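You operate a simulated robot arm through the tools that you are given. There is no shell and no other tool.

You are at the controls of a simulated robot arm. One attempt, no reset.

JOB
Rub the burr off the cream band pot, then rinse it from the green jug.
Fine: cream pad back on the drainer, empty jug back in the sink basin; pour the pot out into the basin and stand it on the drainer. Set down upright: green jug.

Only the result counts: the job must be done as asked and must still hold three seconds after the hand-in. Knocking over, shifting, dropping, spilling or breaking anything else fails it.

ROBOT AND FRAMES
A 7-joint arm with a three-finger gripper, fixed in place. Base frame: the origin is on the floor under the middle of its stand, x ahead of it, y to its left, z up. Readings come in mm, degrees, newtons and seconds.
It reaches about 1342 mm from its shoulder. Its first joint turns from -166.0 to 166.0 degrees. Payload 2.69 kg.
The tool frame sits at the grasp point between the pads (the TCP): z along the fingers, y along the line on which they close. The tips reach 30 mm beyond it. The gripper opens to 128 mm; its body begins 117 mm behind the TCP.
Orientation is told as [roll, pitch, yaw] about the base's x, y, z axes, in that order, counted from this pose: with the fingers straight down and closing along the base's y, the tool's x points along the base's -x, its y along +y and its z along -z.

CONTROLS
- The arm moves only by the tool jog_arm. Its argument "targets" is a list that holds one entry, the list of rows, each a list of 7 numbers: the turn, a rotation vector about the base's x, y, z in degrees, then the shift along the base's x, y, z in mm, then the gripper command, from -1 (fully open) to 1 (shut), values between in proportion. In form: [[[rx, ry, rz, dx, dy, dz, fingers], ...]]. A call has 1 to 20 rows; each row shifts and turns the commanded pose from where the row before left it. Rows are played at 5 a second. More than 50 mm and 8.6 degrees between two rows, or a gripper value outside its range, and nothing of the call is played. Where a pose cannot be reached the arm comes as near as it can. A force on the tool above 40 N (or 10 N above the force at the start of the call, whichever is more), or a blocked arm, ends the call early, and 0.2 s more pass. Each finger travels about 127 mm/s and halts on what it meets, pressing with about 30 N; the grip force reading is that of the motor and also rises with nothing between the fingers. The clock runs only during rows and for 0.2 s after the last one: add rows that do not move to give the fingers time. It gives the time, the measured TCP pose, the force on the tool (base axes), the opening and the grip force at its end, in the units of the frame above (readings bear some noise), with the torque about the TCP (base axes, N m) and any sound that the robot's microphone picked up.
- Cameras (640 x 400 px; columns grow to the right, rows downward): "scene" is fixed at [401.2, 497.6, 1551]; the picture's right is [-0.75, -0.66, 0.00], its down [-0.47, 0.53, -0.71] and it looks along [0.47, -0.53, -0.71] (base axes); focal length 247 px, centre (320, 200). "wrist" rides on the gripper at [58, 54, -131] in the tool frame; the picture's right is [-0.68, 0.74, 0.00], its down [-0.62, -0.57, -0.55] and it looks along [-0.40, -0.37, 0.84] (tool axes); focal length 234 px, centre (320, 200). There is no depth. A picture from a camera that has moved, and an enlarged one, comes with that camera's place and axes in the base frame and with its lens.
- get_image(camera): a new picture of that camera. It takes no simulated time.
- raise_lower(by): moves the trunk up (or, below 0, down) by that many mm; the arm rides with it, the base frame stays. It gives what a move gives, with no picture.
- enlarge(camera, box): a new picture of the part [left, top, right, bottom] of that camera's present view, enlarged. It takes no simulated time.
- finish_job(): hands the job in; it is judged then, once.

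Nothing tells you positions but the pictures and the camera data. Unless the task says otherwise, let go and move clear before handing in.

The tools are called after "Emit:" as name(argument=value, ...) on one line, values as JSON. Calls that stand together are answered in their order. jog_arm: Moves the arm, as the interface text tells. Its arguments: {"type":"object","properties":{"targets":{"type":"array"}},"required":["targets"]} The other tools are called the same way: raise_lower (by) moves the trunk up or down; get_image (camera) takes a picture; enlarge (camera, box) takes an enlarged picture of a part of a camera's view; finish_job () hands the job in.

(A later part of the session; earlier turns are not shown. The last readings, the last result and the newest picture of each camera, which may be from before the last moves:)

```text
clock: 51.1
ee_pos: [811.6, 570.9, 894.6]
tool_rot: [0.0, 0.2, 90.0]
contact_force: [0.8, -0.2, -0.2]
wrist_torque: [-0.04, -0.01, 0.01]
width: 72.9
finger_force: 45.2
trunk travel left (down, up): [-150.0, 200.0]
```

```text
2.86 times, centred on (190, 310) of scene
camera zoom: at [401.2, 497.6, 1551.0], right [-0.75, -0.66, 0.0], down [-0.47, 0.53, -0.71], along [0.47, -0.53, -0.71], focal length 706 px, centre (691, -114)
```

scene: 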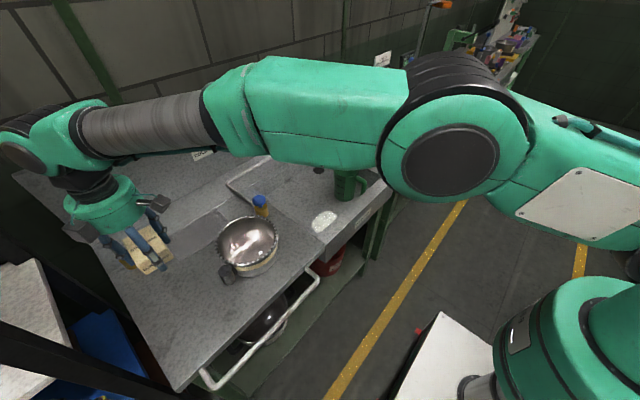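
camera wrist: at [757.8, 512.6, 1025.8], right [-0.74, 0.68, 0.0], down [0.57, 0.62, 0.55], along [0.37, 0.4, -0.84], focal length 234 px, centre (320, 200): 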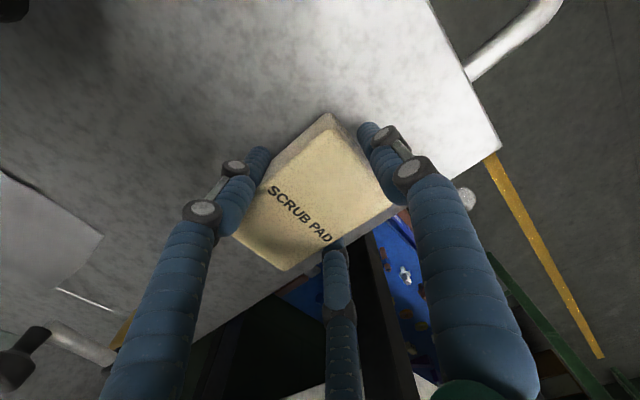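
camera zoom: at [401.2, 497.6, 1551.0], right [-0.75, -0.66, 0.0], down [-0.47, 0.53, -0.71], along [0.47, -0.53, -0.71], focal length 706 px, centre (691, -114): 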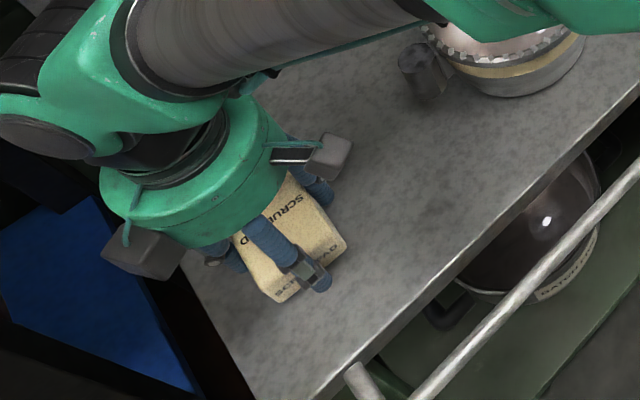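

Hovering just above the drainer with clear space around. I'll lower in small steps to touch.

Emit:
jog_arm(targets=[[[0, 0, 0, 0, 0, -3, 1], [0, 0, 0, 0, 0, 0, 1]]])

Emit:
jog_arm(targets=[[[0, 0, 0, 0, 0, -2, 1], [0, 0, 0, 0, 0, 0, 1]]])

Emit:
jog_arm(targets=[[[0, 0, 0, 0, 0, -1, 1], [0, 0, 0, 0, 0, 0, 1]]])

Emit:
jog_arm(targets=[[[0, 0, 0, 0, 0, -1, 1], [0, 0, 0, 0, 0, 0, 1]]])

```text
clock: 51.7
ee_pos: [812.0, 569.5, 891.5]
tool_rot: [0.1, 0.0, 90.0]
contact_force: [-0.3, -0.2, 0.4]
wrist_torque: [0.03, 0.01, 0.02]
width: 72.8
finger_force: 44.7
trunk travel left (down, up): [-150.0, 200.0]
```

```text
clock: 52.3
ee_pos: [812.0, 570.3, 889.7]
tool_rot: [0.0, 0.1, 90.0]
contact_force: [-0.4, -0.2, -0.5]
wrist_torque: [-0.02, 0.03, 0.03]
width: 72.8
finger_force: 45.0
trunk travel left (down, up): [-150.0, 200.0]
```

```text
clock: 52.9
ee_pos: [812.5, 571.2, 889.1]
tool_rot: [0.1, 0.2, 89.9]
contact_force: [0.0, -0.3, -0.3]
wrist_torque: [-0.02, 0.01, -0.01]
width: 73.2
finger_force: 45.0
trunk travel left (down, up): [-150.0, 200.0]
```

```text
clock: 53.5
ee_pos: [812.5, 571.4, 889.4]
tool_rot: [0.0, 0.0, 90.0]
contact_force: [-3.0, -2.4, 6.9]
wrist_torque: [0.12, 0.03, 0.16]
width: 73.3
finger_force: 44.7
trunk travel left (down, up): [-150.0, 200.0]
```

The pad is touching down. I'll open, rise 13 mm and close again on the pad's upper part.

Emit:
jog_arm(targets=[[[0, 0, 0, 0, 0, 0, 0.5], [0, 0, 0, 0, 0, 0, -0.2], [0, 0, 0, 0, 0, 0, -0.7], [0, 0, 0, 0, 0, 0, -0.7], [0, 0, 0, 0, 0, 7, -0.7], [0, 0, 0, 0, 0, 6.5, -0.7], [0, 0, 0, 0, 0, 0, -0.7]]])

Emit:
get_image(camera="wrist")

Emit:
enlarge(camera="scene", box=[130, 280, 230, 370])

```text
clock: 55.1
ee_pos: [812.0, 571.7, 901.1]
tool_rot: [0.2, 0.1, 90.1]
contact_force: [-0.7, 0.4, 0.0]
wrist_torque: [-0.03, -0.04, -0.02]
width: 108.6
finger_force: 0.1
trunk travel left (down, up): [-150.0, 200.0]
```

```text
taken
camera wrist: at [758.0, 513.5, 1032.6], right [-0.74, 0.68, 0.0], down [0.57, 0.62, 0.55], along [0.37, 0.4, -0.84], focal length 234 px, centre (320, 200)
```

wrist: 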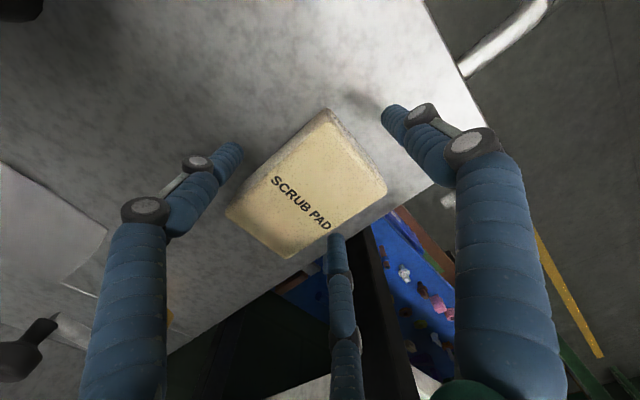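

```text
4.44 times, centred on (180, 325) of scene
camera zoom: at [401.2, 497.6, 1551.0], right [-0.75, -0.66, 0.0], down [-0.47, 0.53, -0.71], along [0.47, -0.53, -0.71], focal length 1098 px, centre (942, -356)
```

zoom: 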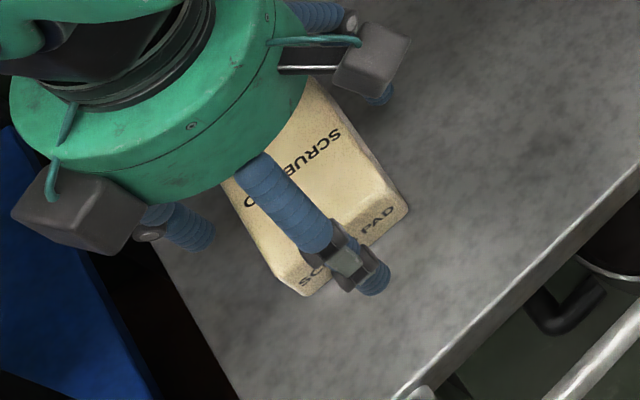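

The pad stayed flat and centred. Closing again at the higher grip.

Emit:
jog_arm(targets=[[[0, 0, 0, 0, 0, 0, -0.4], [0, 0, 0, 0, 0, 0, -0.2], [0, 0, 0, 0, 0, 0, 0], [0, 0, 0, 0, 0, 0, 0.2], [0, 0, 0, 0, 0, 0, 0.5], [0, 0, 0, 0, 0, 0, 1], [0, 0, 0, 0, 0, 0, 1]]])

Emit:
get_image(camera="wrist")

Emit:
enlarge(camera="scene", box=[130, 280, 230, 370])

```text
clock: 56.7
ee_pos: [811.8, 570.0, 902.5]
tool_rot: [-0.1, 0.1, 90.0]
contact_force: [1.6, 0.8, 1.5]
wrist_torque: [0.05, -0.03, -0.01]
width: 73.7
finger_force: 30.1
trunk travel left (down, up): [-150.0, 200.0]
```

```text
taken
camera wrist: at [758.2, 513.6, 1032.8], right [-0.74, 0.68, 0.0], down [0.57, 0.62, 0.55], along [0.37, 0.4, -0.84], focal length 234 px, centre (320, 200)
```

wrist: 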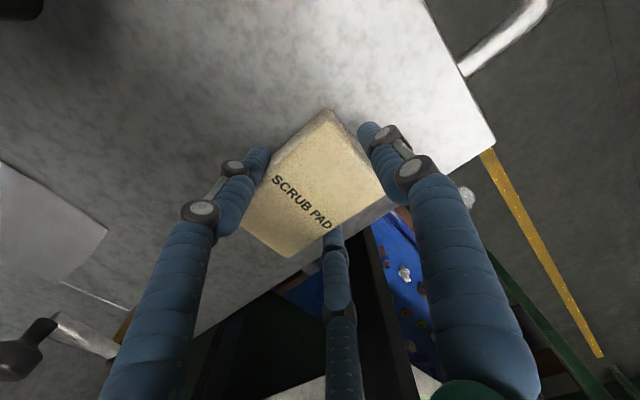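

```text
4.44 times, centred on (180, 325) of scene
camera zoom: at [401.2, 497.6, 1551.0], right [-0.75, -0.66, 0.0], down [-0.47, 0.53, -0.71], along [0.47, -0.53, -0.71], focal length 1098 px, centre (942, -356)
```

zoom: 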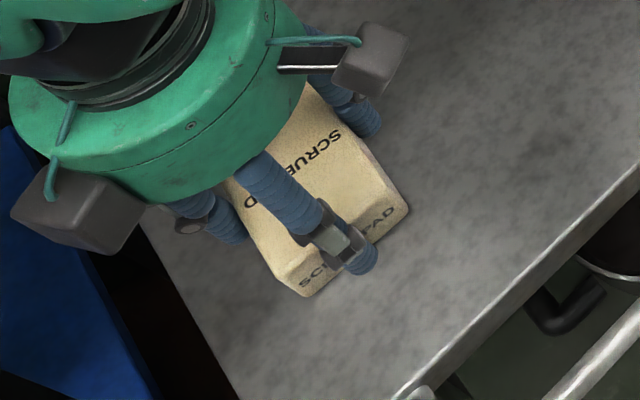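

The pad is now gripped 14 mm higher. I'll carry it back to the pot, whose centre is now about (838, 297), and find contact again.

Emit:
jog_arm(targets=[[[0, 0, 0, 0, 0, 30, 1], [0, 0, 0, 0, 0, 45, 1], [0, 0, 0, 0, 0, 45, 1], [0, 0, 0, 0, 0, 20, 1], [0, 0, 0, 14.6, -42, 0, 1], [0, 0, 0, 14.6, -42, 0, 1], [0, 0, 0, 14.6, -42, 0, 1], [0, 0, 0, 14.6, -42, 0, 1], [0, 0, 0, 14.6, -43, 0, 1], [0, 0, 0, 0, 0, -25, 1], [0, 0, 0, 0, 0, -10, 1], [0, 0, 0, 0, 0, 0, 1]]])

Emit:
get_image(camera="wrist")

Emit:
enlarge(camera="scene", box=[190, 180, 300, 290])

```text
clock: 59.3
ee_pos: [887.1, 359.0, 1007.2]
tool_rot: [0.2, 0.2, 90.0]
contact_force: [1.4, -0.4, -1.0]
wrist_torque: [0.02, -0.01, 0.0]
width: 74.0
finger_force: 30.5
trunk travel left (down, up): [-150.0, 200.0]
```

```text
taken
camera wrist: at [832.0, 302.5, 1138.7], right [-0.74, 0.68, 0.0], down [0.57, 0.62, 0.55], along [0.37, 0.4, -0.84], focal length 234 px, centre (320, 200)
```

wrist: 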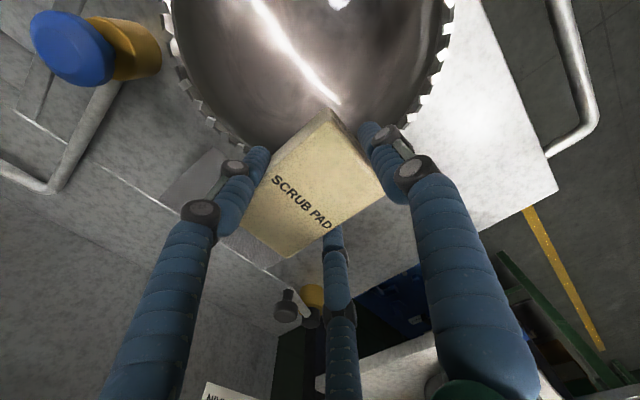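

```text
3.64 times, centred on (245, 235) of scene
camera zoom: at [401.2, 497.6, 1551.0], right [-0.75, -0.66, 0.0], down [-0.47, 0.53, -0.71], along [0.47, -0.53, -0.71], focal length 898 px, centre (593, 73)
```

zoom: 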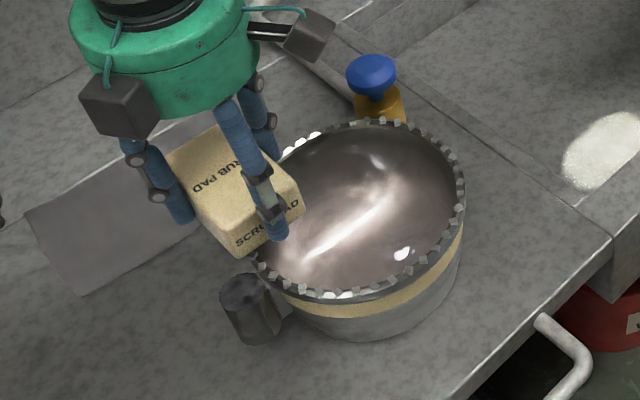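

Pad is over the rim again with its underside clear of the fingertips. Lowering in small steps.

Emit:
jog_arm(targets=[[[0, 0, 0, 0, 0, -3, 1], [0, 0, 0, 0, 0, 0, 1]]])

Emit:
jog_arm(targets=[[[0, 0, 0, 0, 0, -1, 1], [0, 0, 0, 0, 0, 0, 1]]])

Emit:
jog_arm(targets=[[[0, 0, 0, 0, 0, -1, 1], [0, 0, 0, 0, 0, 0, 1]]])

Emit:
jog_arm(targets=[[[0, 0, 0, 0, 0, -1, 1], [0, 0, 0, 0, 0, 0, 1]]])

```text
clock: 59.9
ee_pos: [886.4, 361.2, 1004.3]
tool_rot: [0.1, 0.1, 90.0]
contact_force: [-0.1, 0.4, 0.5]
wrist_torque: [-0.07, 0.06, -0.03]
width: 73.9
finger_force: 29.9
trunk travel left (down, up): [-150.0, 200.0]
```

```text
clock: 60.5
ee_pos: [885.7, 361.5, 1001.6]
tool_rot: [0.1, 0.0, 89.9]
contact_force: [0.1, 0.0, -0.9]
wrist_torque: [0.05, -0.02, -0.01]
width: 73.9
finger_force: 29.9
trunk travel left (down, up): [-150.0, 200.0]
```

```text
clock: 61.1
ee_pos: [885.3, 361.0, 1000.8]
tool_rot: [0.0, 0.1, 90.0]
contact_force: [0.0, 0.2, -1.0]
wrist_torque: [0.02, 0.03, 0.01]
width: 73.7
finger_force: 30.1
trunk travel left (down, up): [-150.0, 200.0]
```

```text
clock: 61.7
ee_pos: [886.3, 360.3, 1001.5]
tool_rot: [0.0, 0.0, 90.0]
contact_force: [1.7, -0.1, 5.7]
wrist_torque: [-0.06, -0.05, 0.02]
width: 73.6
finger_force: 30.4
trunk travel left (down, up): [-150.0, 200.0]
```

Contact is now through the pad (torque near zero at about 6 N). I'll sweep a sector clockwise and look.

Emit:
jog_arm(targets=[[[0, 0, 0, 7, -9, 0, 1], [0, 0, 0, 7, -9, 0, 1], [0, 0, 0, 4.5, -10.5, 0, 1], [0, 0, 0, 4.5, -10.5, 0, 1], [0, 0, 0, 1.5, -11.3, 0, 1], [0, 0, 0, 1.5, -11.3, 0, 1]]])

Emit:
enlarge(camera="scene", box=[190, 180, 300, 290])

Emit:
get_image(camera="wrist")

```text
clock: 63.1
ee_pos: [910.8, 299.1, 1001.9]
tool_rot: [0.0, 0.1, 90.1]
contact_force: [1.1, 1.0, 13.1]
wrist_torque: [0.19, -0.09, 0.03]
width: 73.8
finger_force: 30.4
trunk travel left (down, up): [-150.0, 200.0]
```

```text
3.64 times, centred on (245, 235) of scene
camera zoom: at [401.2, 497.6, 1551.0], right [-0.75, -0.66, 0.0], down [-0.47, 0.53, -0.71], along [0.47, -0.53, -0.71], focal length 898 px, centre (593, 73)
```

zoom: 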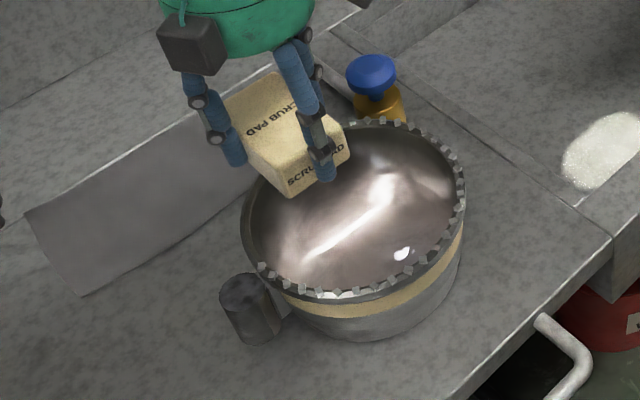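

```text
taken
camera wrist: at [855.9, 241.7, 1132.5], right [-0.74, 0.68, 0.0], down [0.57, 0.62, 0.55], along [0.37, 0.4, -0.84], focal length 234 px, centre (320, 200)
```

wrist: 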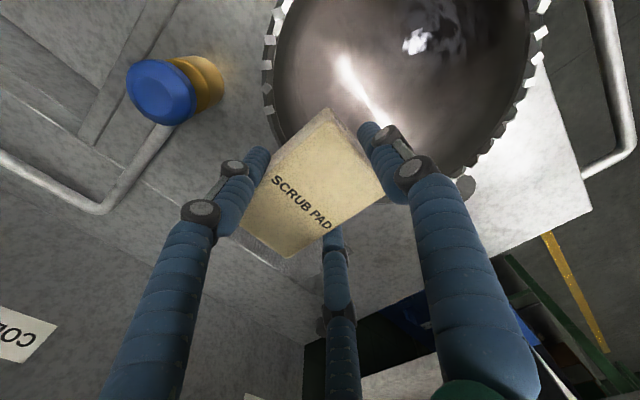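

That works: the burr is gone on the rubbed sector and the pot stayed put. I'll continue the sweep clockwise round the next quarter.

Emit:
jog_arm(targets=[[[0, 0, 0, -1.3, -15.1, 0.3, 1], [0, 0, 0, -3.9, -14.6, 0, 1], [0, 0, 0, -6.4, -13.7, 0, 1], [0, 0, 0, -8.7, -12.4, 0, 1], [0, 0, 0, -10.7, -10.7, 0, 1], [0, 0, 0, -12.4, -8.7, 0, 1], [0, 0, 0, -13.7, -6.4, 0, 1], [0, 0, 0, 0, 0, 0, 1]]])

Emit:
enlarge(camera="scene", box=[190, 180, 300, 290])

```text
clock: 64.9
ee_pos: [854.4, 216.4, 1001.5]
tool_rot: [0.2, 0.1, 90.0]
contact_force: [-3.0, -1.0, 8.3]
wrist_torque: [0.14, -0.27, 0.04]
width: 73.8
finger_force: 30.4
trunk travel left (down, up): [-150.0, 200.0]
```

```text
3.64 times, centred on (245, 235) of scene
camera zoom: at [401.2, 497.6, 1551.0], right [-0.75, -0.66, 0.0], down [-0.47, 0.53, -0.71], along [0.47, -0.53, -0.71], focal length 898 px, centre (593, 73)
```

zoom: 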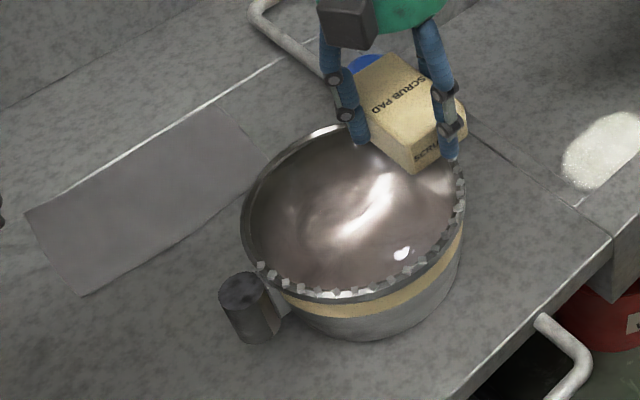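

The burr disappears cleanly as the pad passes and the pot is not moving. Continuing along the front of the rim.

Emit:
jog_arm(targets=[[[0, 0, 0, -14.6, -3.9, 0, 1], [0, 0, 0, -15.1, -1.3, 0, 1], [0, 0, 0, -15.1, 1.3, 0, 1], [0, 0, 0, -14.6, 3.9, 0, 1], [0, 0, 0, -13.7, 6.4, 0, 1], [0, 0, 0, -12.4, 8.7, 0, 1], [0, 0, 0, -10.7, 10.7, 0, 1], [0, 0, 0, -8.7, 12.4, 0, 1], [0, 0, 0, 0, 0, 0, 1]]])

Emit:
enlarge(camera="scene", box=[190, 180, 300, 290])

```text
clock: 66.9
ee_pos: [750.2, 254.9, 1001.1]
tool_rot: [0.1, 0.0, 90.0]
contact_force: [1.2, -1.2, 9.0]
wrist_torque: [-0.08, -0.24, -0.05]
width: 74.1
finger_force: 29.9
trunk travel left (down, up): [-150.0, 200.0]
```

```text
3.64 times, centred on (245, 235) of scene
camera zoom: at [401.2, 497.6, 1551.0], right [-0.75, -0.66, 0.0], down [-0.47, 0.53, -0.71], along [0.47, -0.53, -0.71], focal length 898 px, centre (593, 73)
```

zoom: 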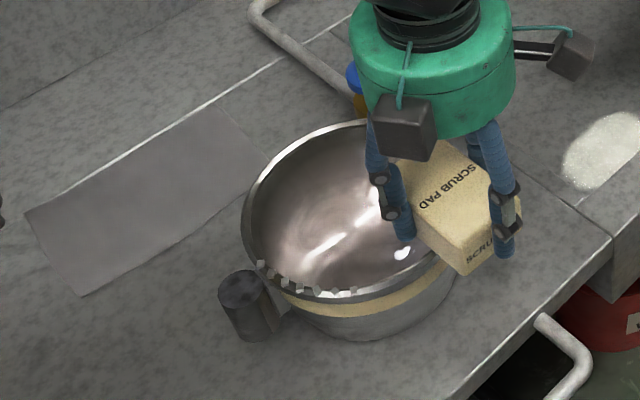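

Half the rim is clean. Continuing around the robot side and over toward the post.

Emit:
jog_arm(targets=[[[0, 0, 0, -6.4, 13.7, 0, 1], [0, 0, 0, -3.9, 14.6, 0, 1], [0, 0, 0, -1.3, 15.1, 0, 1], [0, 0, 0, 1.3, 15.1, 0, 1], [0, 0, 0, 3.9, 14.6, 0, 1], [0, 0, 0, 6.4, 13.7, 0, 1], [0, 0, 0, 8.7, 12.4, 0, 1], [0, 0, 0, 0, 0, 0, 1]]])

Emit:
enlarge(camera="scene", box=[190, 180, 300, 290])

```text
clock: 68.7
ee_pos: [757.8, 354.7, 1002.0]
tool_rot: [0.0, 0.0, 90.0]
contact_force: [-0.9, -1.9, 5.2]
wrist_torque: [-0.1, 0.04, -0.02]
width: 73.6
finger_force: 30.1
trunk travel left (down, up): [-150.0, 200.0]
```

```text
3.64 times, centred on (245, 235) of scene
camera zoom: at [401.2, 497.6, 1551.0], right [-0.75, -0.66, 0.0], down [-0.47, 0.53, -0.71], along [0.47, -0.53, -0.71], focal length 898 px, centre (593, 73)
```

zoom: 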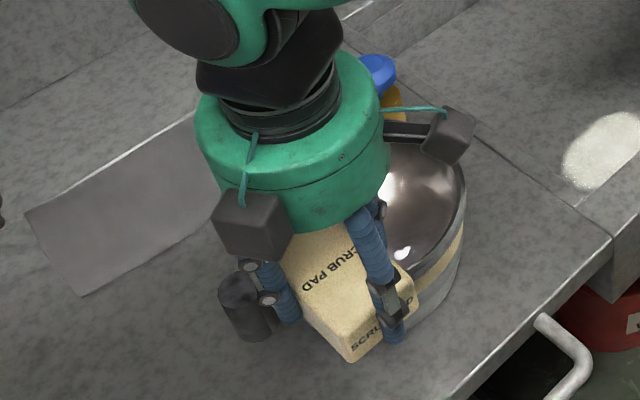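

Continuing over the post side to close the circle.

Emit:
jog_arm(targets=[[[0, 0, 0, 10.7, 10.7, 0, 1], [0, 0, 0, 12.4, 8.7, 0, 1], [0, 0, 0, 13.7, 6.4, 0, 1], [0, 0, 0, 14.6, 3.9, 0, 1], [0, 0, 0, 15.1, 1.3, 0, 1], [0, 0, 0, 15.1, -1.3, 0, 1], [0, 0, 0, 14.6, -3.9, 0, 1], [0, 0, 0, 13.7, -6.4, 0, 1], [0, 0, 0, 12.4, -8.7, 0, 1], [0, 0, 0, 0, 0, 0, 1]]])

Emit:
enlarge(camera="scene", box=[190, 180, 300, 290])

```text
clock: 70.9
ee_pos: [880.3, 366.2, 1000.7]
tool_rot: [0.0, 0.0, 89.9]
contact_force: [2.7, -0.6, 7.0]
wrist_torque: [-0.13, -0.14, -0.04]
width: 73.6
finger_force: 29.9
trunk travel left (down, up): [-150.0, 200.0]
```

```text
3.64 times, centred on (245, 235) of scene
camera zoom: at [401.2, 497.6, 1551.0], right [-0.75, -0.66, 0.0], down [-0.47, 0.53, -0.71], along [0.47, -0.53, -0.71], focal length 898 px, centre (593, 73)
```

zoom: 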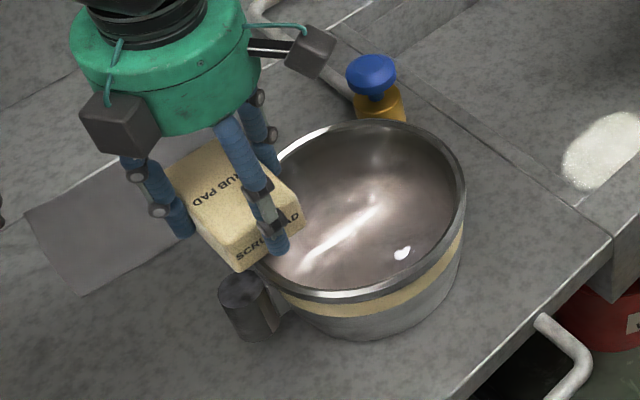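

The rim looks clean all round. I'll add a short overlapping stroke, lift off and inspect from both cameras.

Emit:
jog_arm(targets=[[[0, 0, 0, 8, -9, 0, 1], [0, 0, 0, 8, -9, 0, 1], [0, 0, 0, -8, 9, 0, 1], [0, 0, 0, -8, 9, 0, 1], [0, 0, 0, 0, 0, 10, 1], [0, 0, 0, 0, 20, 35, 1], [0, 0, 0, -10, 45, 0, 1], [0, 0, 0, -10, 45, 0, 1], [0, 0, 0, -10, 45, 0, 1], [0, 0, 0, 0, 0, 0, 1]]])

Emit:
enlarge(camera="scene", box=[215, 195, 285, 275])

Emit:
get_image(camera="wrist")

```text
clock: 73.1
ee_pos: [850.3, 521.3, 1043.8]
tool_rot: [0.1, 0.1, 90.1]
contact_force: [0.6, -0.6, -0.6]
wrist_torque: [-0.11, -0.07, 0.0]
width: 74.0
finger_force: 30.0
trunk travel left (down, up): [-150.0, 200.0]
```

```text
5.00 times, centred on (250, 235) of scene
camera zoom: at [401.2, 497.6, 1551.0], right [-0.75, -0.66, 0.0], down [-0.47, 0.53, -0.71], along [0.47, -0.53, -0.71], focal length 1235 px, centre (670, 25)
```

zoom: 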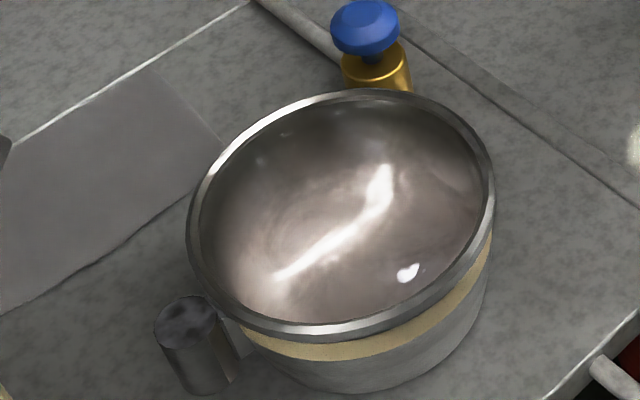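

```text
taken
camera wrist: at [796.0, 463.6, 1174.8], right [-0.74, 0.68, 0.0], down [0.57, 0.62, 0.55], along [0.37, 0.4, -0.84], focal length 234 px, centre (320, 200)
```

wrist: 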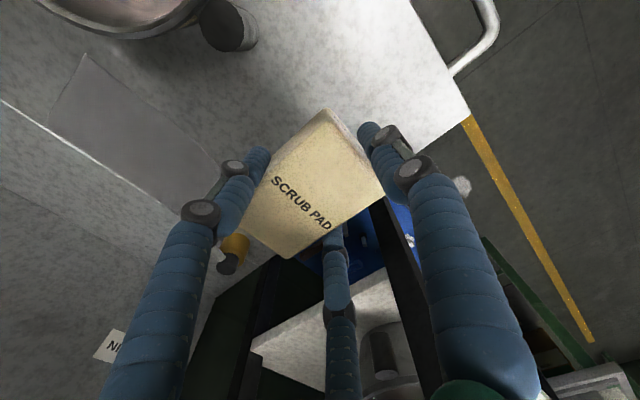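

The burr is completely gone and the pot is upright at about (838, 297). Now I'll return the pad to its spot on the drainer.

Emit:
jog_arm(targets=[[[0, 0, 0, -22, 23, 0, 1], [0, 0, 0, -22, 23, 0, 1], [0, 0, 0, -21, 23, -20, 1], [0, 0, 0, 0, 0, -45, 1], [0, 0, 0, 0, 0, -45, 1], [0, 0, 0, 0, 0, -24, 1], [0, 0, 0, 0, 0, 0, 1]]])

Emit:
jog_arm(targets=[[[0, 0, 0, 0, 0, -3, 1], [0, 0, 0, 0, 0, 0, 1]]])

Emit:
jog_arm(targets=[[[0, 0, 0, 0, 0, -2, 1], [0, 0, 0, 0, 0, 0, 1]]])

```text
clock: 74.7
ee_pos: [786.7, 589.8, 913.7]
tool_rot: [0.1, 0.1, 90.0]
contact_force: [0.0, 0.4, -0.3]
wrist_torque: [-0.02, -0.03, -0.04]
width: 73.9
finger_force: 30.0
trunk travel left (down, up): [-150.0, 200.0]
```

```text
clock: 75.3
ee_pos: [786.3, 588.2, 909.7]
tool_rot: [0.1, 0.0, 90.1]
contact_force: [-0.2, -0.3, -0.7]
wrist_torque: [0.02, 0.02, 0.0]
width: 73.8
finger_force: 30.3
trunk travel left (down, up): [-150.0, 200.0]
```

```text
clock: 75.9
ee_pos: [784.8, 589.9, 905.4]
tool_rot: [0.2, 0.1, 90.0]
contact_force: [-0.5, -0.1, 0.2]
wrist_torque: [-0.03, 0.0, 0.01]
width: 73.9
finger_force: 30.0
trunk travel left (down, up): [-150.0, 200.0]
```

Close to touchdown. Lowering the last few millimetres.

Emit:
jog_arm(targets=[[[0, 0, 0, 0, 0, -2, 1], [0, 0, 0, 0, 0, 0, 1]]])

Emit:
jog_arm(targets=[[[0, 0, 0, 0, 0, -1.5, 1], [0, 0, 0, 0, 0, 0, 1]]])

Emit:
jog_arm(targets=[[[0, 0, 0, 0, 0, -1, 1], [0, 0, 0, 0, 0, 0, 1]]])

```text
clock: 76.5
ee_pos: [784.7, 589.5, 905.5]
tool_rot: [0.1, 0.2, 89.9]
contact_force: [-0.6, 0.1, -0.6]
wrist_torque: [-0.03, 0.01, -0.03]
width: 73.9
finger_force: 30.2
trunk travel left (down, up): [-150.0, 200.0]
```

```text
clock: 77.1
ee_pos: [785.6, 588.1, 902.4]
tool_rot: [0.0, 0.1, 90.0]
contact_force: [0.1, -0.5, -0.3]
wrist_torque: [0.0, 0.0, -0.03]
width: 74.0
finger_force: 30.1
trunk travel left (down, up): [-150.0, 200.0]
```

```text
clock: 77.7
ee_pos: [784.1, 589.2, 902.3]
tool_rot: [0.1, 0.1, 90.0]
contact_force: [0.0, 0.1, -1.0]
wrist_torque: [0.0, -0.02, 0.01]
width: 73.8
finger_force: 29.8
trunk travel left (down, up): [-150.0, 200.0]
```

Emit:
jog_arm(targets=[[[0, 0, 0, 0, 0, -1, 1], [0, 0, 0, 0, 0, 0, 1]]])

Emit:
jog_arm(targets=[[[0, 0, 0, 0, 0, -1, 1], [0, 0, 0, 0, 0, 0, 1]]])

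```text
clock: 78.3
ee_pos: [785.5, 589.3, 901.6]
tool_rot: [0.1, 0.1, 90.0]
contact_force: [-0.1, 0.3, 0.6]
wrist_torque: [-0.01, -0.03, 0.01]
width: 73.9
finger_force: 30.1
trunk travel left (down, up): [-150.0, 200.0]
```

```text
clock: 78.9
ee_pos: [786.4, 589.8, 901.3]
tool_rot: [0.0, 0.0, 90.1]
contact_force: [-0.7, 1.2, 4.5]
wrist_torque: [0.09, -0.21, 0.06]
width: 73.8
finger_force: 29.7
trunk travel left (down, up): [-150.0, 200.0]
```

The pad is down on the drainer. I'll open, rise straight up and look.

Emit:
jog_arm(targets=[[[0, 0, 0, 0, 0, 0, 0.5], [0, 0, 0, 0, 0, 0, -0.2], [0, 0, 0, 0, 0, 0, -1], [0, 0, 0, 0, 0, 0, -1], [0, 0, 0, 0, 0, 5, -1], [0, 0, 0, 0, 0, 30, -1], [0, 0, 0, 0, 0, 45, -1], [0, 0, 0, 0, 0, 45, -1], [0, 0, 0, 0, 0, 45, -1], [0, 0, 0, 0, 0, 0, -1]]])

Emit:
get_image(camera="wrist")

Emit:
get_image(camera="scene")

```text
clock: 81.1
ee_pos: [786.1, 590.5, 1073.5]
tool_rot: [0.0, 0.0, 90.0]
contact_force: [-0.4, -0.2, 1.0]
wrist_torque: [0.03, -0.06, -0.02]
width: 127.6
finger_force: 0.0
trunk travel left (down, up): [-150.0, 200.0]
```

```text
taken
camera wrist: at [731.0, 532.2, 1204.7], right [-0.74, 0.68, 0.0], down [0.57, 0.62, 0.55], along [0.37, 0.4, -0.84], focal length 234 px, centre (320, 200)
```

wrist: 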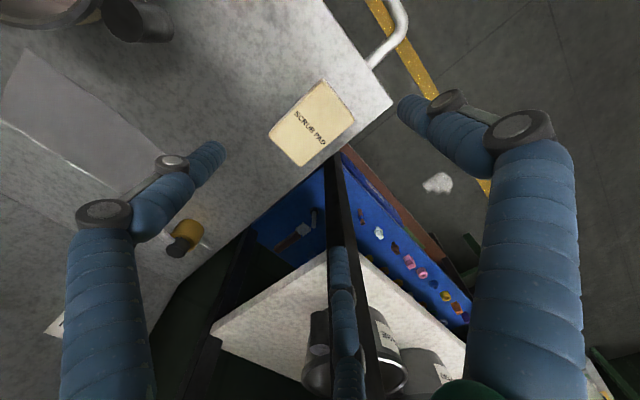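

```text
taken
```

scene: 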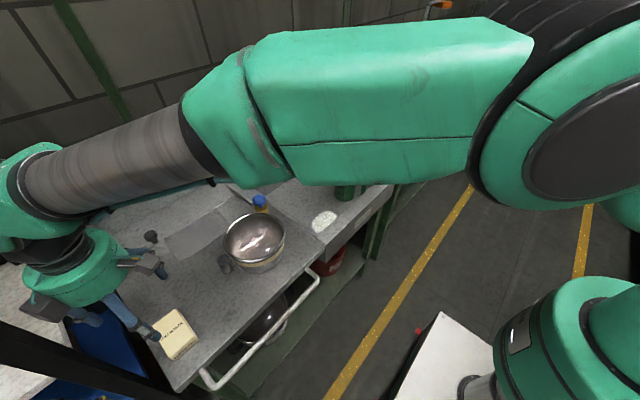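

The pad lies flat on the drainer. Next is the jug, so I'll travel over to the basin, turning the tool back to yaw 0, and look at it closely.

Emit:
jog_arm(targets=[[[0, 0, 0, 0, 0, 40, -1], [0, 0, -6, -2, -45, 0, -1], [0, 0, -6, -2, -45, 0, -1], [0, 0, -6, -2, -45, 0, -1], [0, 0, -6, -2, -45, 0, -1], [0, 0, -6, -2, -45, 0, -1], [0, 0, -6, -2, -45, 0, -1], [0, 0, -6, -2, -45, 0, -1], [0, 0, -6, -2, -45, 0, -1], [0, 0, -6, -2, -45, 0, -1], [0, 0, -6, -2, -45, 0, -1], [0, 0, -6, -2, -45, 0, -1], [0, 0, -6, -2, -45, 0, -1], [0, 0, -6, -2, -45, 0, -1], [0, 0, -6, -2, -45, 0, -1], [0, 0, -6, -2, -45, 0, -1], [0, 0, 0, 0, 0, 0, -1]]])

Emit:
get_image(camera="wrist")

Emit:
get_image(camera="scene")

```text
clock: 84.7
ee_pos: [754.4, -85.5, 1110.1]
tool_rot: [0.0, 0.1, -0.1]
contact_force: [-0.2, 0.3, 1.2]
wrist_torque: [0.02, 0.03, -0.01]
width: 127.7
finger_force: 0.1
trunk travel left (down, up): [-150.0, 200.0]
```

```text
taken
camera wrist: at [695.6, -32.2, 1242.0], right [0.68, 0.74, 0.0], down [0.62, -0.57, 0.55], along [0.4, -0.37, -0.84], focal length 234 px, centre (320, 200)
```

wrist: 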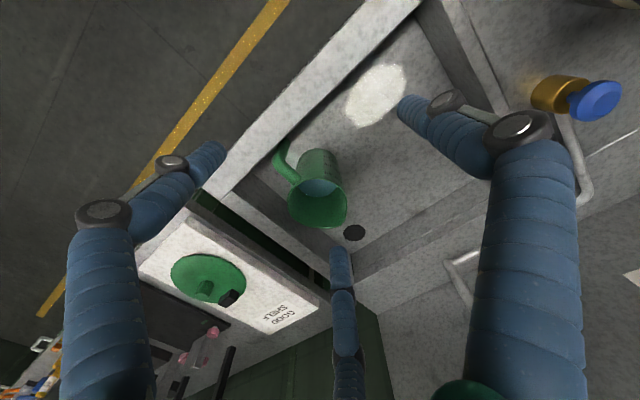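

```text
taken
```

scene: 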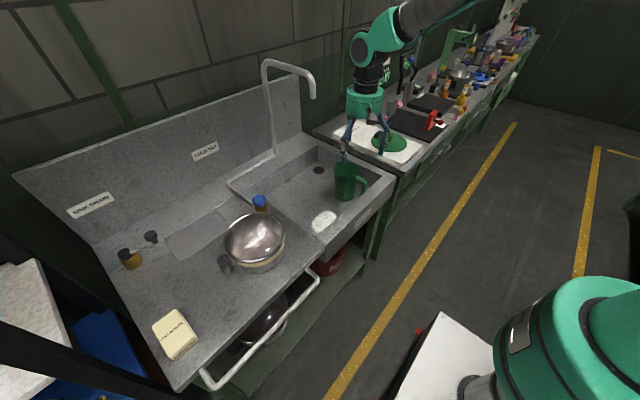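

Emit:
enlarge(camera="wrist", box=[240, 120, 400, 260])

Emit:
enlarge(camera="scene", box=[300, 130, 400, 220])

```text
2.86 times, centred on (320, 190) of wrist
camera zoom: at [695.6, -32.2, 1242.0], right [0.68, 0.74, 0.0], down [0.62, -0.57, 0.55], along [0.4, -0.37, -0.84], focal length 669 px, centre (320, 229)
```

zoom: 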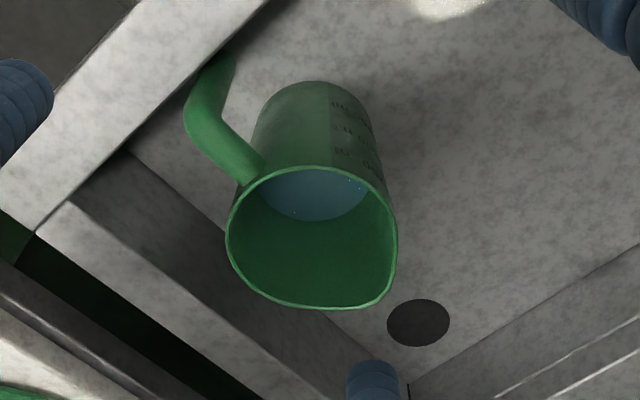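

```text
4.44 times, centred on (350, 175) of scene
camera zoom: at [401.2, 497.6, 1551.0], right [-0.75, -0.66, 0.0], down [-0.47, 0.53, -0.71], along [0.47, -0.53, -0.71], focal length 1098 px, centre (187, 311)
```

zoom: 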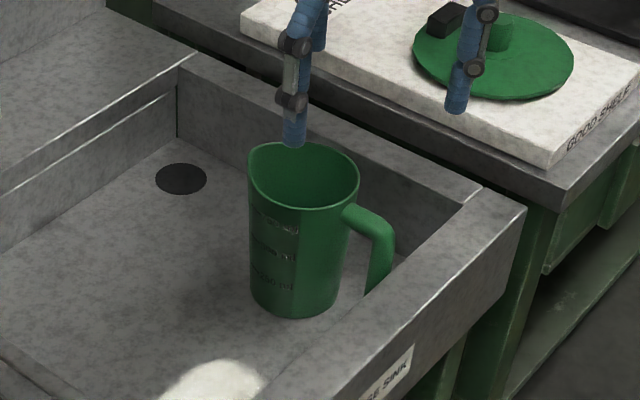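

The jug's rim centre is near (853, -182, 918) with the basin floor around z≈769; the handle faces the robot and the spout faces away. I'll move above it and re-check the alignment.

Emit:
jog_arm(targets=[[[0, 0, 0, 24, -24, 0, -1], [0, 0, 0, 24, -24, -10, -1], [0, 0, 0, 24, -24, -10, -1], [0, 0, 0, 24, -24, -20, -1], [0, 0, 0, 0, 0, -30, -1], [0, 0, 0, 0, 0, 0, -1]]])

Emit:
get_image(camera="wrist")

Emit:
enlarge(camera="scene", box=[290, 100, 410, 220])

```text
clock: 86.1
ee_pos: [853.5, -180.7, 1042.3]
tool_rot: [-0.1, 0.1, 0.0]
contact_force: [0.1, -0.5, -0.3]
wrist_torque: [0.0, 0.01, 0.04]
width: 128.0
finger_force: 0.1
trunk travel left (down, up): [-150.0, 200.0]
```

```text
taken
camera wrist: at [793.3, -126.1, 1172.8], right [0.68, 0.74, 0.0], down [0.62, -0.57, 0.55], along [0.4, -0.37, -0.84], focal length 234 px, centre (320, 200)
```

wrist: 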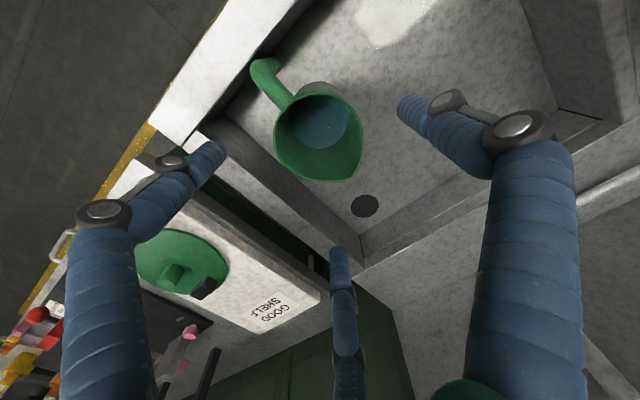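

```text
3.33 times, centred on (350, 160) of scene
camera zoom: at [401.2, 497.6, 1551.0], right [-0.75, -0.66, 0.0], down [-0.47, 0.53, -0.71], along [0.47, -0.53, -0.71], focal length 824 px, centre (220, 333)
```

zoom: 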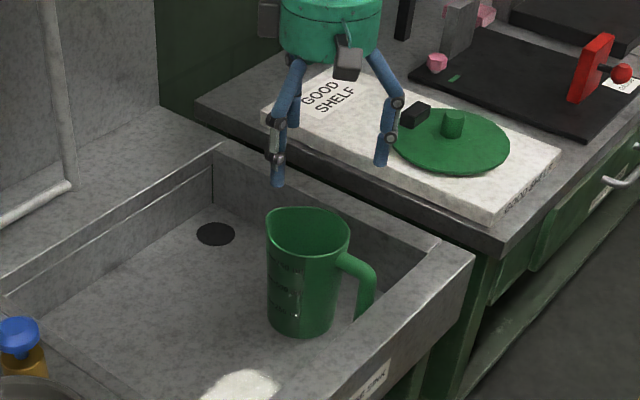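

Emit:
enlarge(camera="wrist", box=[230, 50, 390, 200])

```text
2.67 times, centred on (310, 125) of wrist
camera zoom: at [793.3, -126.1, 1172.8], right [0.68, 0.74, 0.0], down [0.62, -0.57, 0.55], along [0.4, -0.37, -0.84], focal length 624 px, centre (347, 400)
```

zoom: 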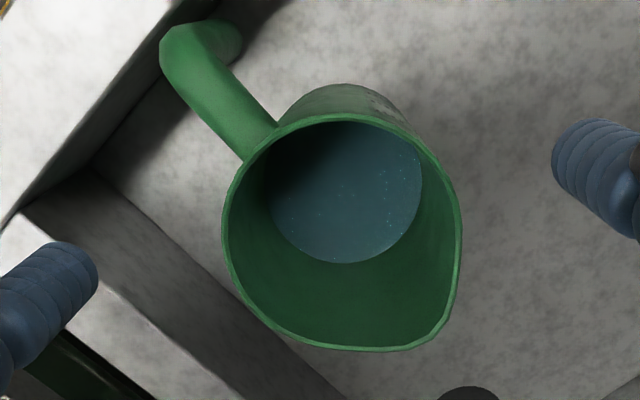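

The jug axis fits (855, -188) with radius ≈50 and the handle at about 174°, between two fingers. I'll shift a few mm and descend until the tips are just at rim level.

Emit:
jog_arm(targets=[[[0, 0, 0, 1, -6.5, -30, -1], [0, 0, 0, 0, 0, -40, -1], [0, 0, 0, 0, 0, -30, -1], [0, 0, 0, 0, 0, 0, -1]]])

Emit:
get_image(camera="wrist")

Emit:
enlarge(camera="scene", box=[300, 120, 400, 220])

```text
clock: 87.1
ee_pos: [852.0, -188.4, 940.2]
tool_rot: [0.1, 0.1, 0.0]
contact_force: [0.7, -1.1, -0.1]
wrist_torque: [0.01, 0.02, -0.01]
width: 127.9
finger_force: 0.0
trunk travel left (down, up): [-150.0, 200.0]
```

```text
taken
camera wrist: at [792.2, -134.2, 1071.5], right [0.68, 0.74, 0.0], down [0.62, -0.57, 0.55], along [0.4, -0.37, -0.84], focal length 234 px, centre (320, 200)
```

wrist: 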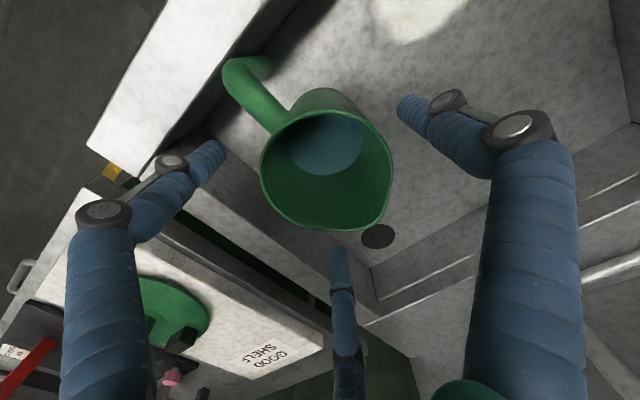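

```text
4.00 times, centred on (350, 170) of scene
camera zoom: at [401.2, 497.6, 1551.0], right [-0.75, -0.66, 0.0], down [-0.47, 0.53, -0.71], along [0.47, -0.53, -0.71], focal length 988 px, centre (200, 320)
```

zoom: 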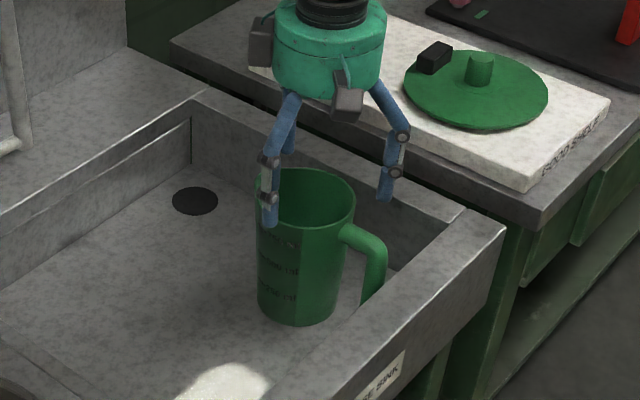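

Alignment is good: the fingers surround the rim with clearance and the handle is free. Descending to the grip height.

Emit:
jog_arm(targets=[[[0, 0, 0, 1, 1.5, -20, -1], [0, 0, 0, 0, 0, -20, -1], [0, 0, 0, 0, 0, -18, -1], [0, 0, 0, 0, 0, -14, -1], [0, 0, 0, 0, 0, 0, -1]]])

Emit:
get_image(camera="wrist")

Emit:
enlarge(camera="scene", box=[300, 120, 400, 220])

```text
clock: 88.3
ee_pos: [854.0, -187.9, 869.0]
tool_rot: [0.1, 0.1, 0.1]
contact_force: [-0.7, -0.1, -0.1]
wrist_torque: [-0.01, -0.01, 0.01]
width: 127.9
finger_force: 0.1
trunk travel left (down, up): [-150.0, 200.0]
```

```text
taken
camera wrist: at [795.0, -132.6, 1000.1], right [0.68, 0.74, 0.0], down [0.62, -0.57, 0.55], along [0.4, -0.37, -0.84], focal length 234 px, centre (320, 200)
```

wrist: 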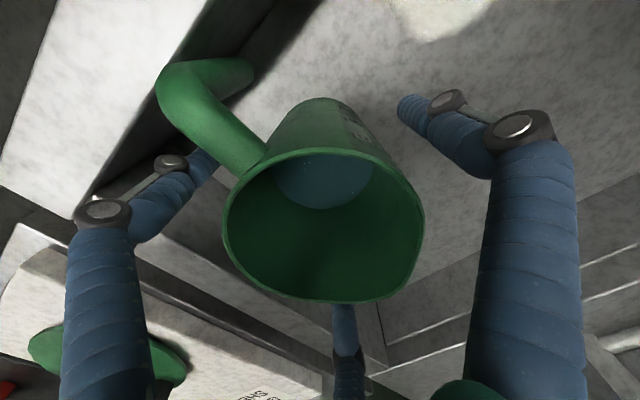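

```text
4.00 times, centred on (350, 170) of scene
camera zoom: at [401.2, 497.6, 1551.0], right [-0.75, -0.66, 0.0], down [-0.47, 0.53, -0.71], along [0.47, -0.53, -0.71], focal length 988 px, centre (200, 320)
```

zoom: 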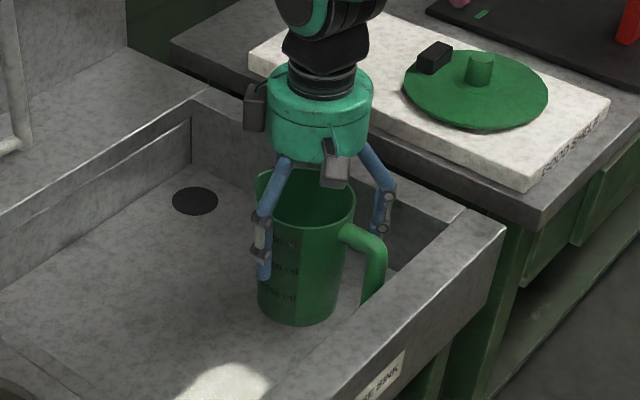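

The fingers are around the jug body clear of the handle. Closing gradually.

Emit:
jog_arm(targets=[[[0, 0, 0, 0, 0, 0, -0.8], [0, 0, 0, 0, 0, 0, -0.65], [0, 0, 0, 0, 0, 0, -0.5], [0, 0, 0, 0, 0, 0, -0.35], [0, 0, 0, 0, 0, 0, -0.2], [0, 0, 0, 0, 0, 0, -0.2]]])

Emit:
get_image(camera="wrist")

```text
clock: 89.7
ee_pos: [855.6, -186.4, 869.8]
tool_rot: [0.0, -0.1, 0.0]
contact_force: [7.0, -1.2, 2.8]
wrist_torque: [0.06, 0.06, 0.0]
width: 100.5
finger_force: 30.0
trunk travel left (down, up): [-150.0, 200.0]
```

```text
taken
camera wrist: at [795.3, -132.7, 1000.5], right [0.68, 0.74, 0.0], down [0.62, -0.57, 0.55], along [0.4, -0.37, -0.84], focal length 234 px, centre (320, 200)
```

wrist: 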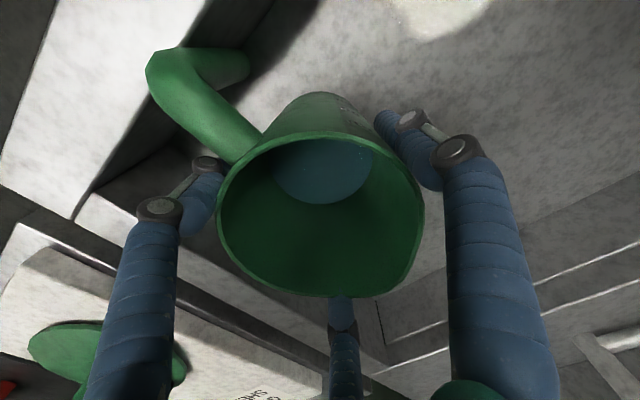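

Contact at a width of 100 mm. I'll tighten fully and hold.

Emit:
jog_arm(targets=[[[0, 0, 0, 0, 0, 0, 0.1], [0, 0, 0, 0, 0, 0, 0.5], [0, 0, 0, 0, 0, 0, 1], [0, 0, 0, 0, 0, 0, 1]]])

Emit:
get_image(camera="wrist")

Emit:
enlarge(camera="scene", box=[300, 120, 400, 220])

```text
clock: 90.7
ee_pos: [855.4, -187.4, 869.1]
tool_rot: [0.0, 0.0, 0.0]
contact_force: [9.5, -0.9, 4.4]
wrist_torque: [0.07, 0.18, -0.06]
width: 100.6
finger_force: 29.8
trunk travel left (down, up): [-150.0, 200.0]
```

```text
taken
camera wrist: at [795.3, -132.7, 1000.5], right [0.68, 0.74, 0.0], down [0.62, -0.57, 0.55], along [0.4, -0.37, -0.84], focal length 234 px, centre (320, 200)
```

wrist: 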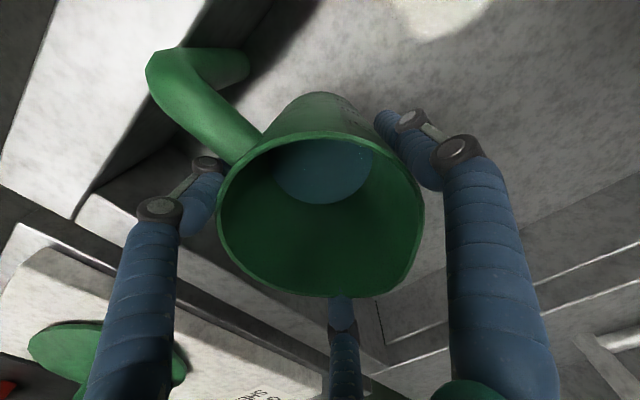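

```text
4.00 times, centred on (350, 170) of scene
camera zoom: at [401.2, 497.6, 1551.0], right [-0.75, -0.66, 0.0], down [-0.47, 0.53, -0.71], along [0.47, -0.53, -0.71], focal length 988 px, centre (200, 320)
```

zoom: 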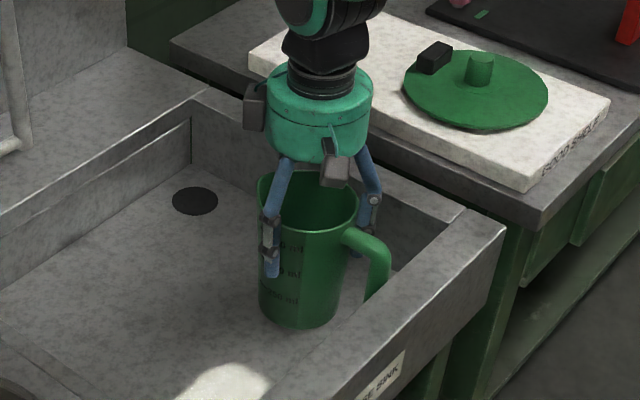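

The grip is holding, though there's a slight sideways push, perhaps the handle against the basin's front wall. I'll ease 4 mm away from the wall while starting the lift.

Emit:
jog_arm(targets=[[[0, 0, 0, 2, 0, 2, 1], [0, 0, 0, 2, 0, 4, 1], [0, 0, 0, 0, 0, 6, 1], [0, 0, 0, 0, 0, 8, 1], [0, 0, 0, 0, 0, 0, 1]]])

Emit:
get_image(camera="wrist")

Emit:
enlarge(camera="scene", box=[300, 120, 400, 220])

```text
clock: 91.9
ee_pos: [857.0, -187.6, 888.5]
tool_rot: [0.1, 0.1, 0.0]
contact_force: [-1.0, -0.4, -4.1]
wrist_torque: [0.01, -0.1, -0.02]
width: 100.4
finger_force: 30.2
trunk travel left (down, up): [-150.0, 200.0]
```

```text
taken
camera wrist: at [798.0, -133.2, 1019.5], right [0.68, 0.74, 0.0], down [0.62, -0.57, 0.55], along [0.4, -0.37, -0.84], focal length 234 px, centre (320, 200)
```

wrist: 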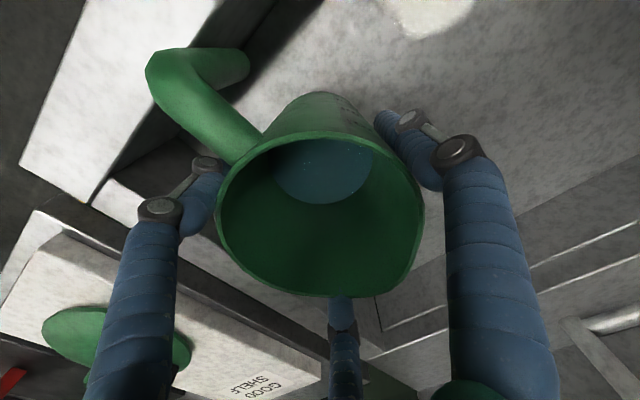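

```text
4.00 times, centred on (350, 170) of scene
camera zoom: at [401.2, 497.6, 1551.0], right [-0.75, -0.66, 0.0], down [-0.47, 0.53, -0.71], along [0.47, -0.53, -0.71], focal length 988 px, centre (200, 320)
```

zoom: 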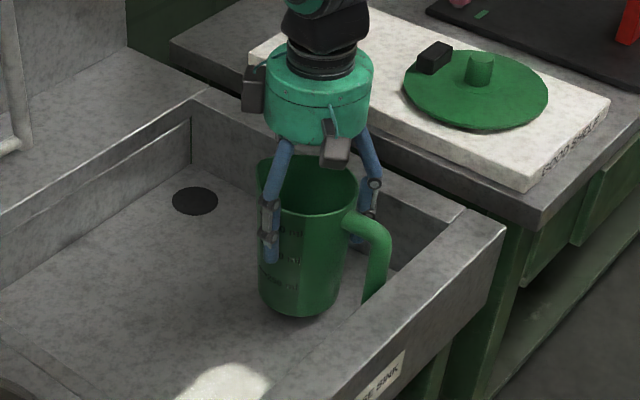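

The jug lifts cleanly at about 0.4 kg including water, level and secure. I'll raise it out of the basin and draw back from the faucet.

Emit:
jog_arm(targets=[[[0, 0, 0, 0, 0, 15, 1], [0, 0, 0, 0, 0, 25, 1], [0, 0, 0, 0, 0, 30, 1], [0, 0, 0, 0, 0, 30, 1], [0, 0, 0, 0, 0, 30, 1], [0, 0, 0, 0, 0, 30, 1], [0, 0, 0, 0, 0, 30, 1], [0, 0, 0, -10, 0, 20, 1], [0, 0, 0, -20, 0, 5, 1], [0, 0, 0, -20, 0, 0, 1], [0, 0, 0, -20, 0, 0, 1], [0, 0, 0, -10, 0, 0, 1], [0, 0, 0, 0, 0, 0, 1]]])

Emit:
get_image(camera="scene")

Emit:
get_image(camera="wrist")

```text
clock: 94.7
ee_pos: [776.6, -186.8, 1104.2]
tool_rot: [0.0, 0.2, 0.0]
contact_force: [-1.1, -0.5, -4.0]
wrist_torque: [0.02, -0.06, -0.01]
width: 100.3
finger_force: 30.1
trunk travel left (down, up): [-150.0, 200.0]
```

```text
taken
```

scene: 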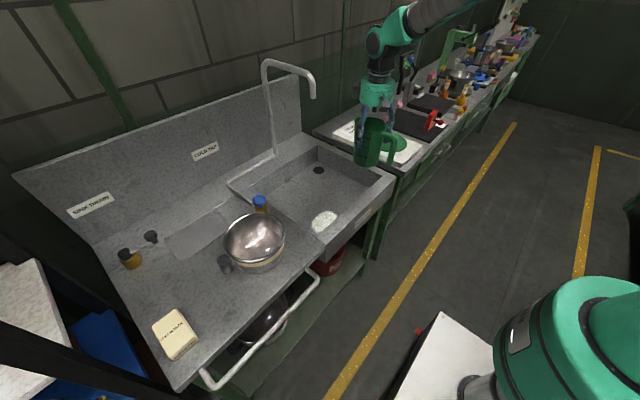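

```text
taken
camera wrist: at [717.3, -132.5, 1234.7], right [0.68, 0.74, 0.0], down [0.62, -0.57, 0.55], along [0.4, -0.37, -0.84], focal length 234 px, centre (320, 200)
```

wrist: 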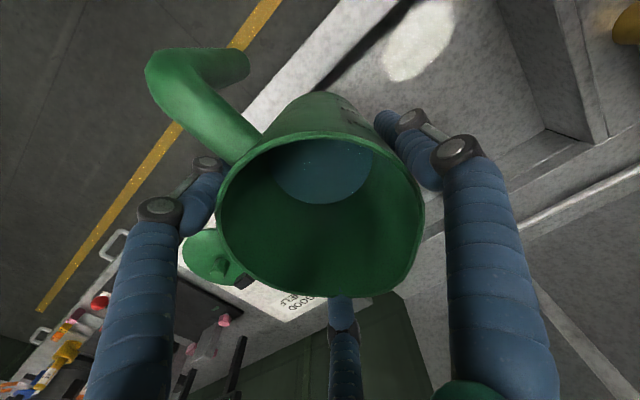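

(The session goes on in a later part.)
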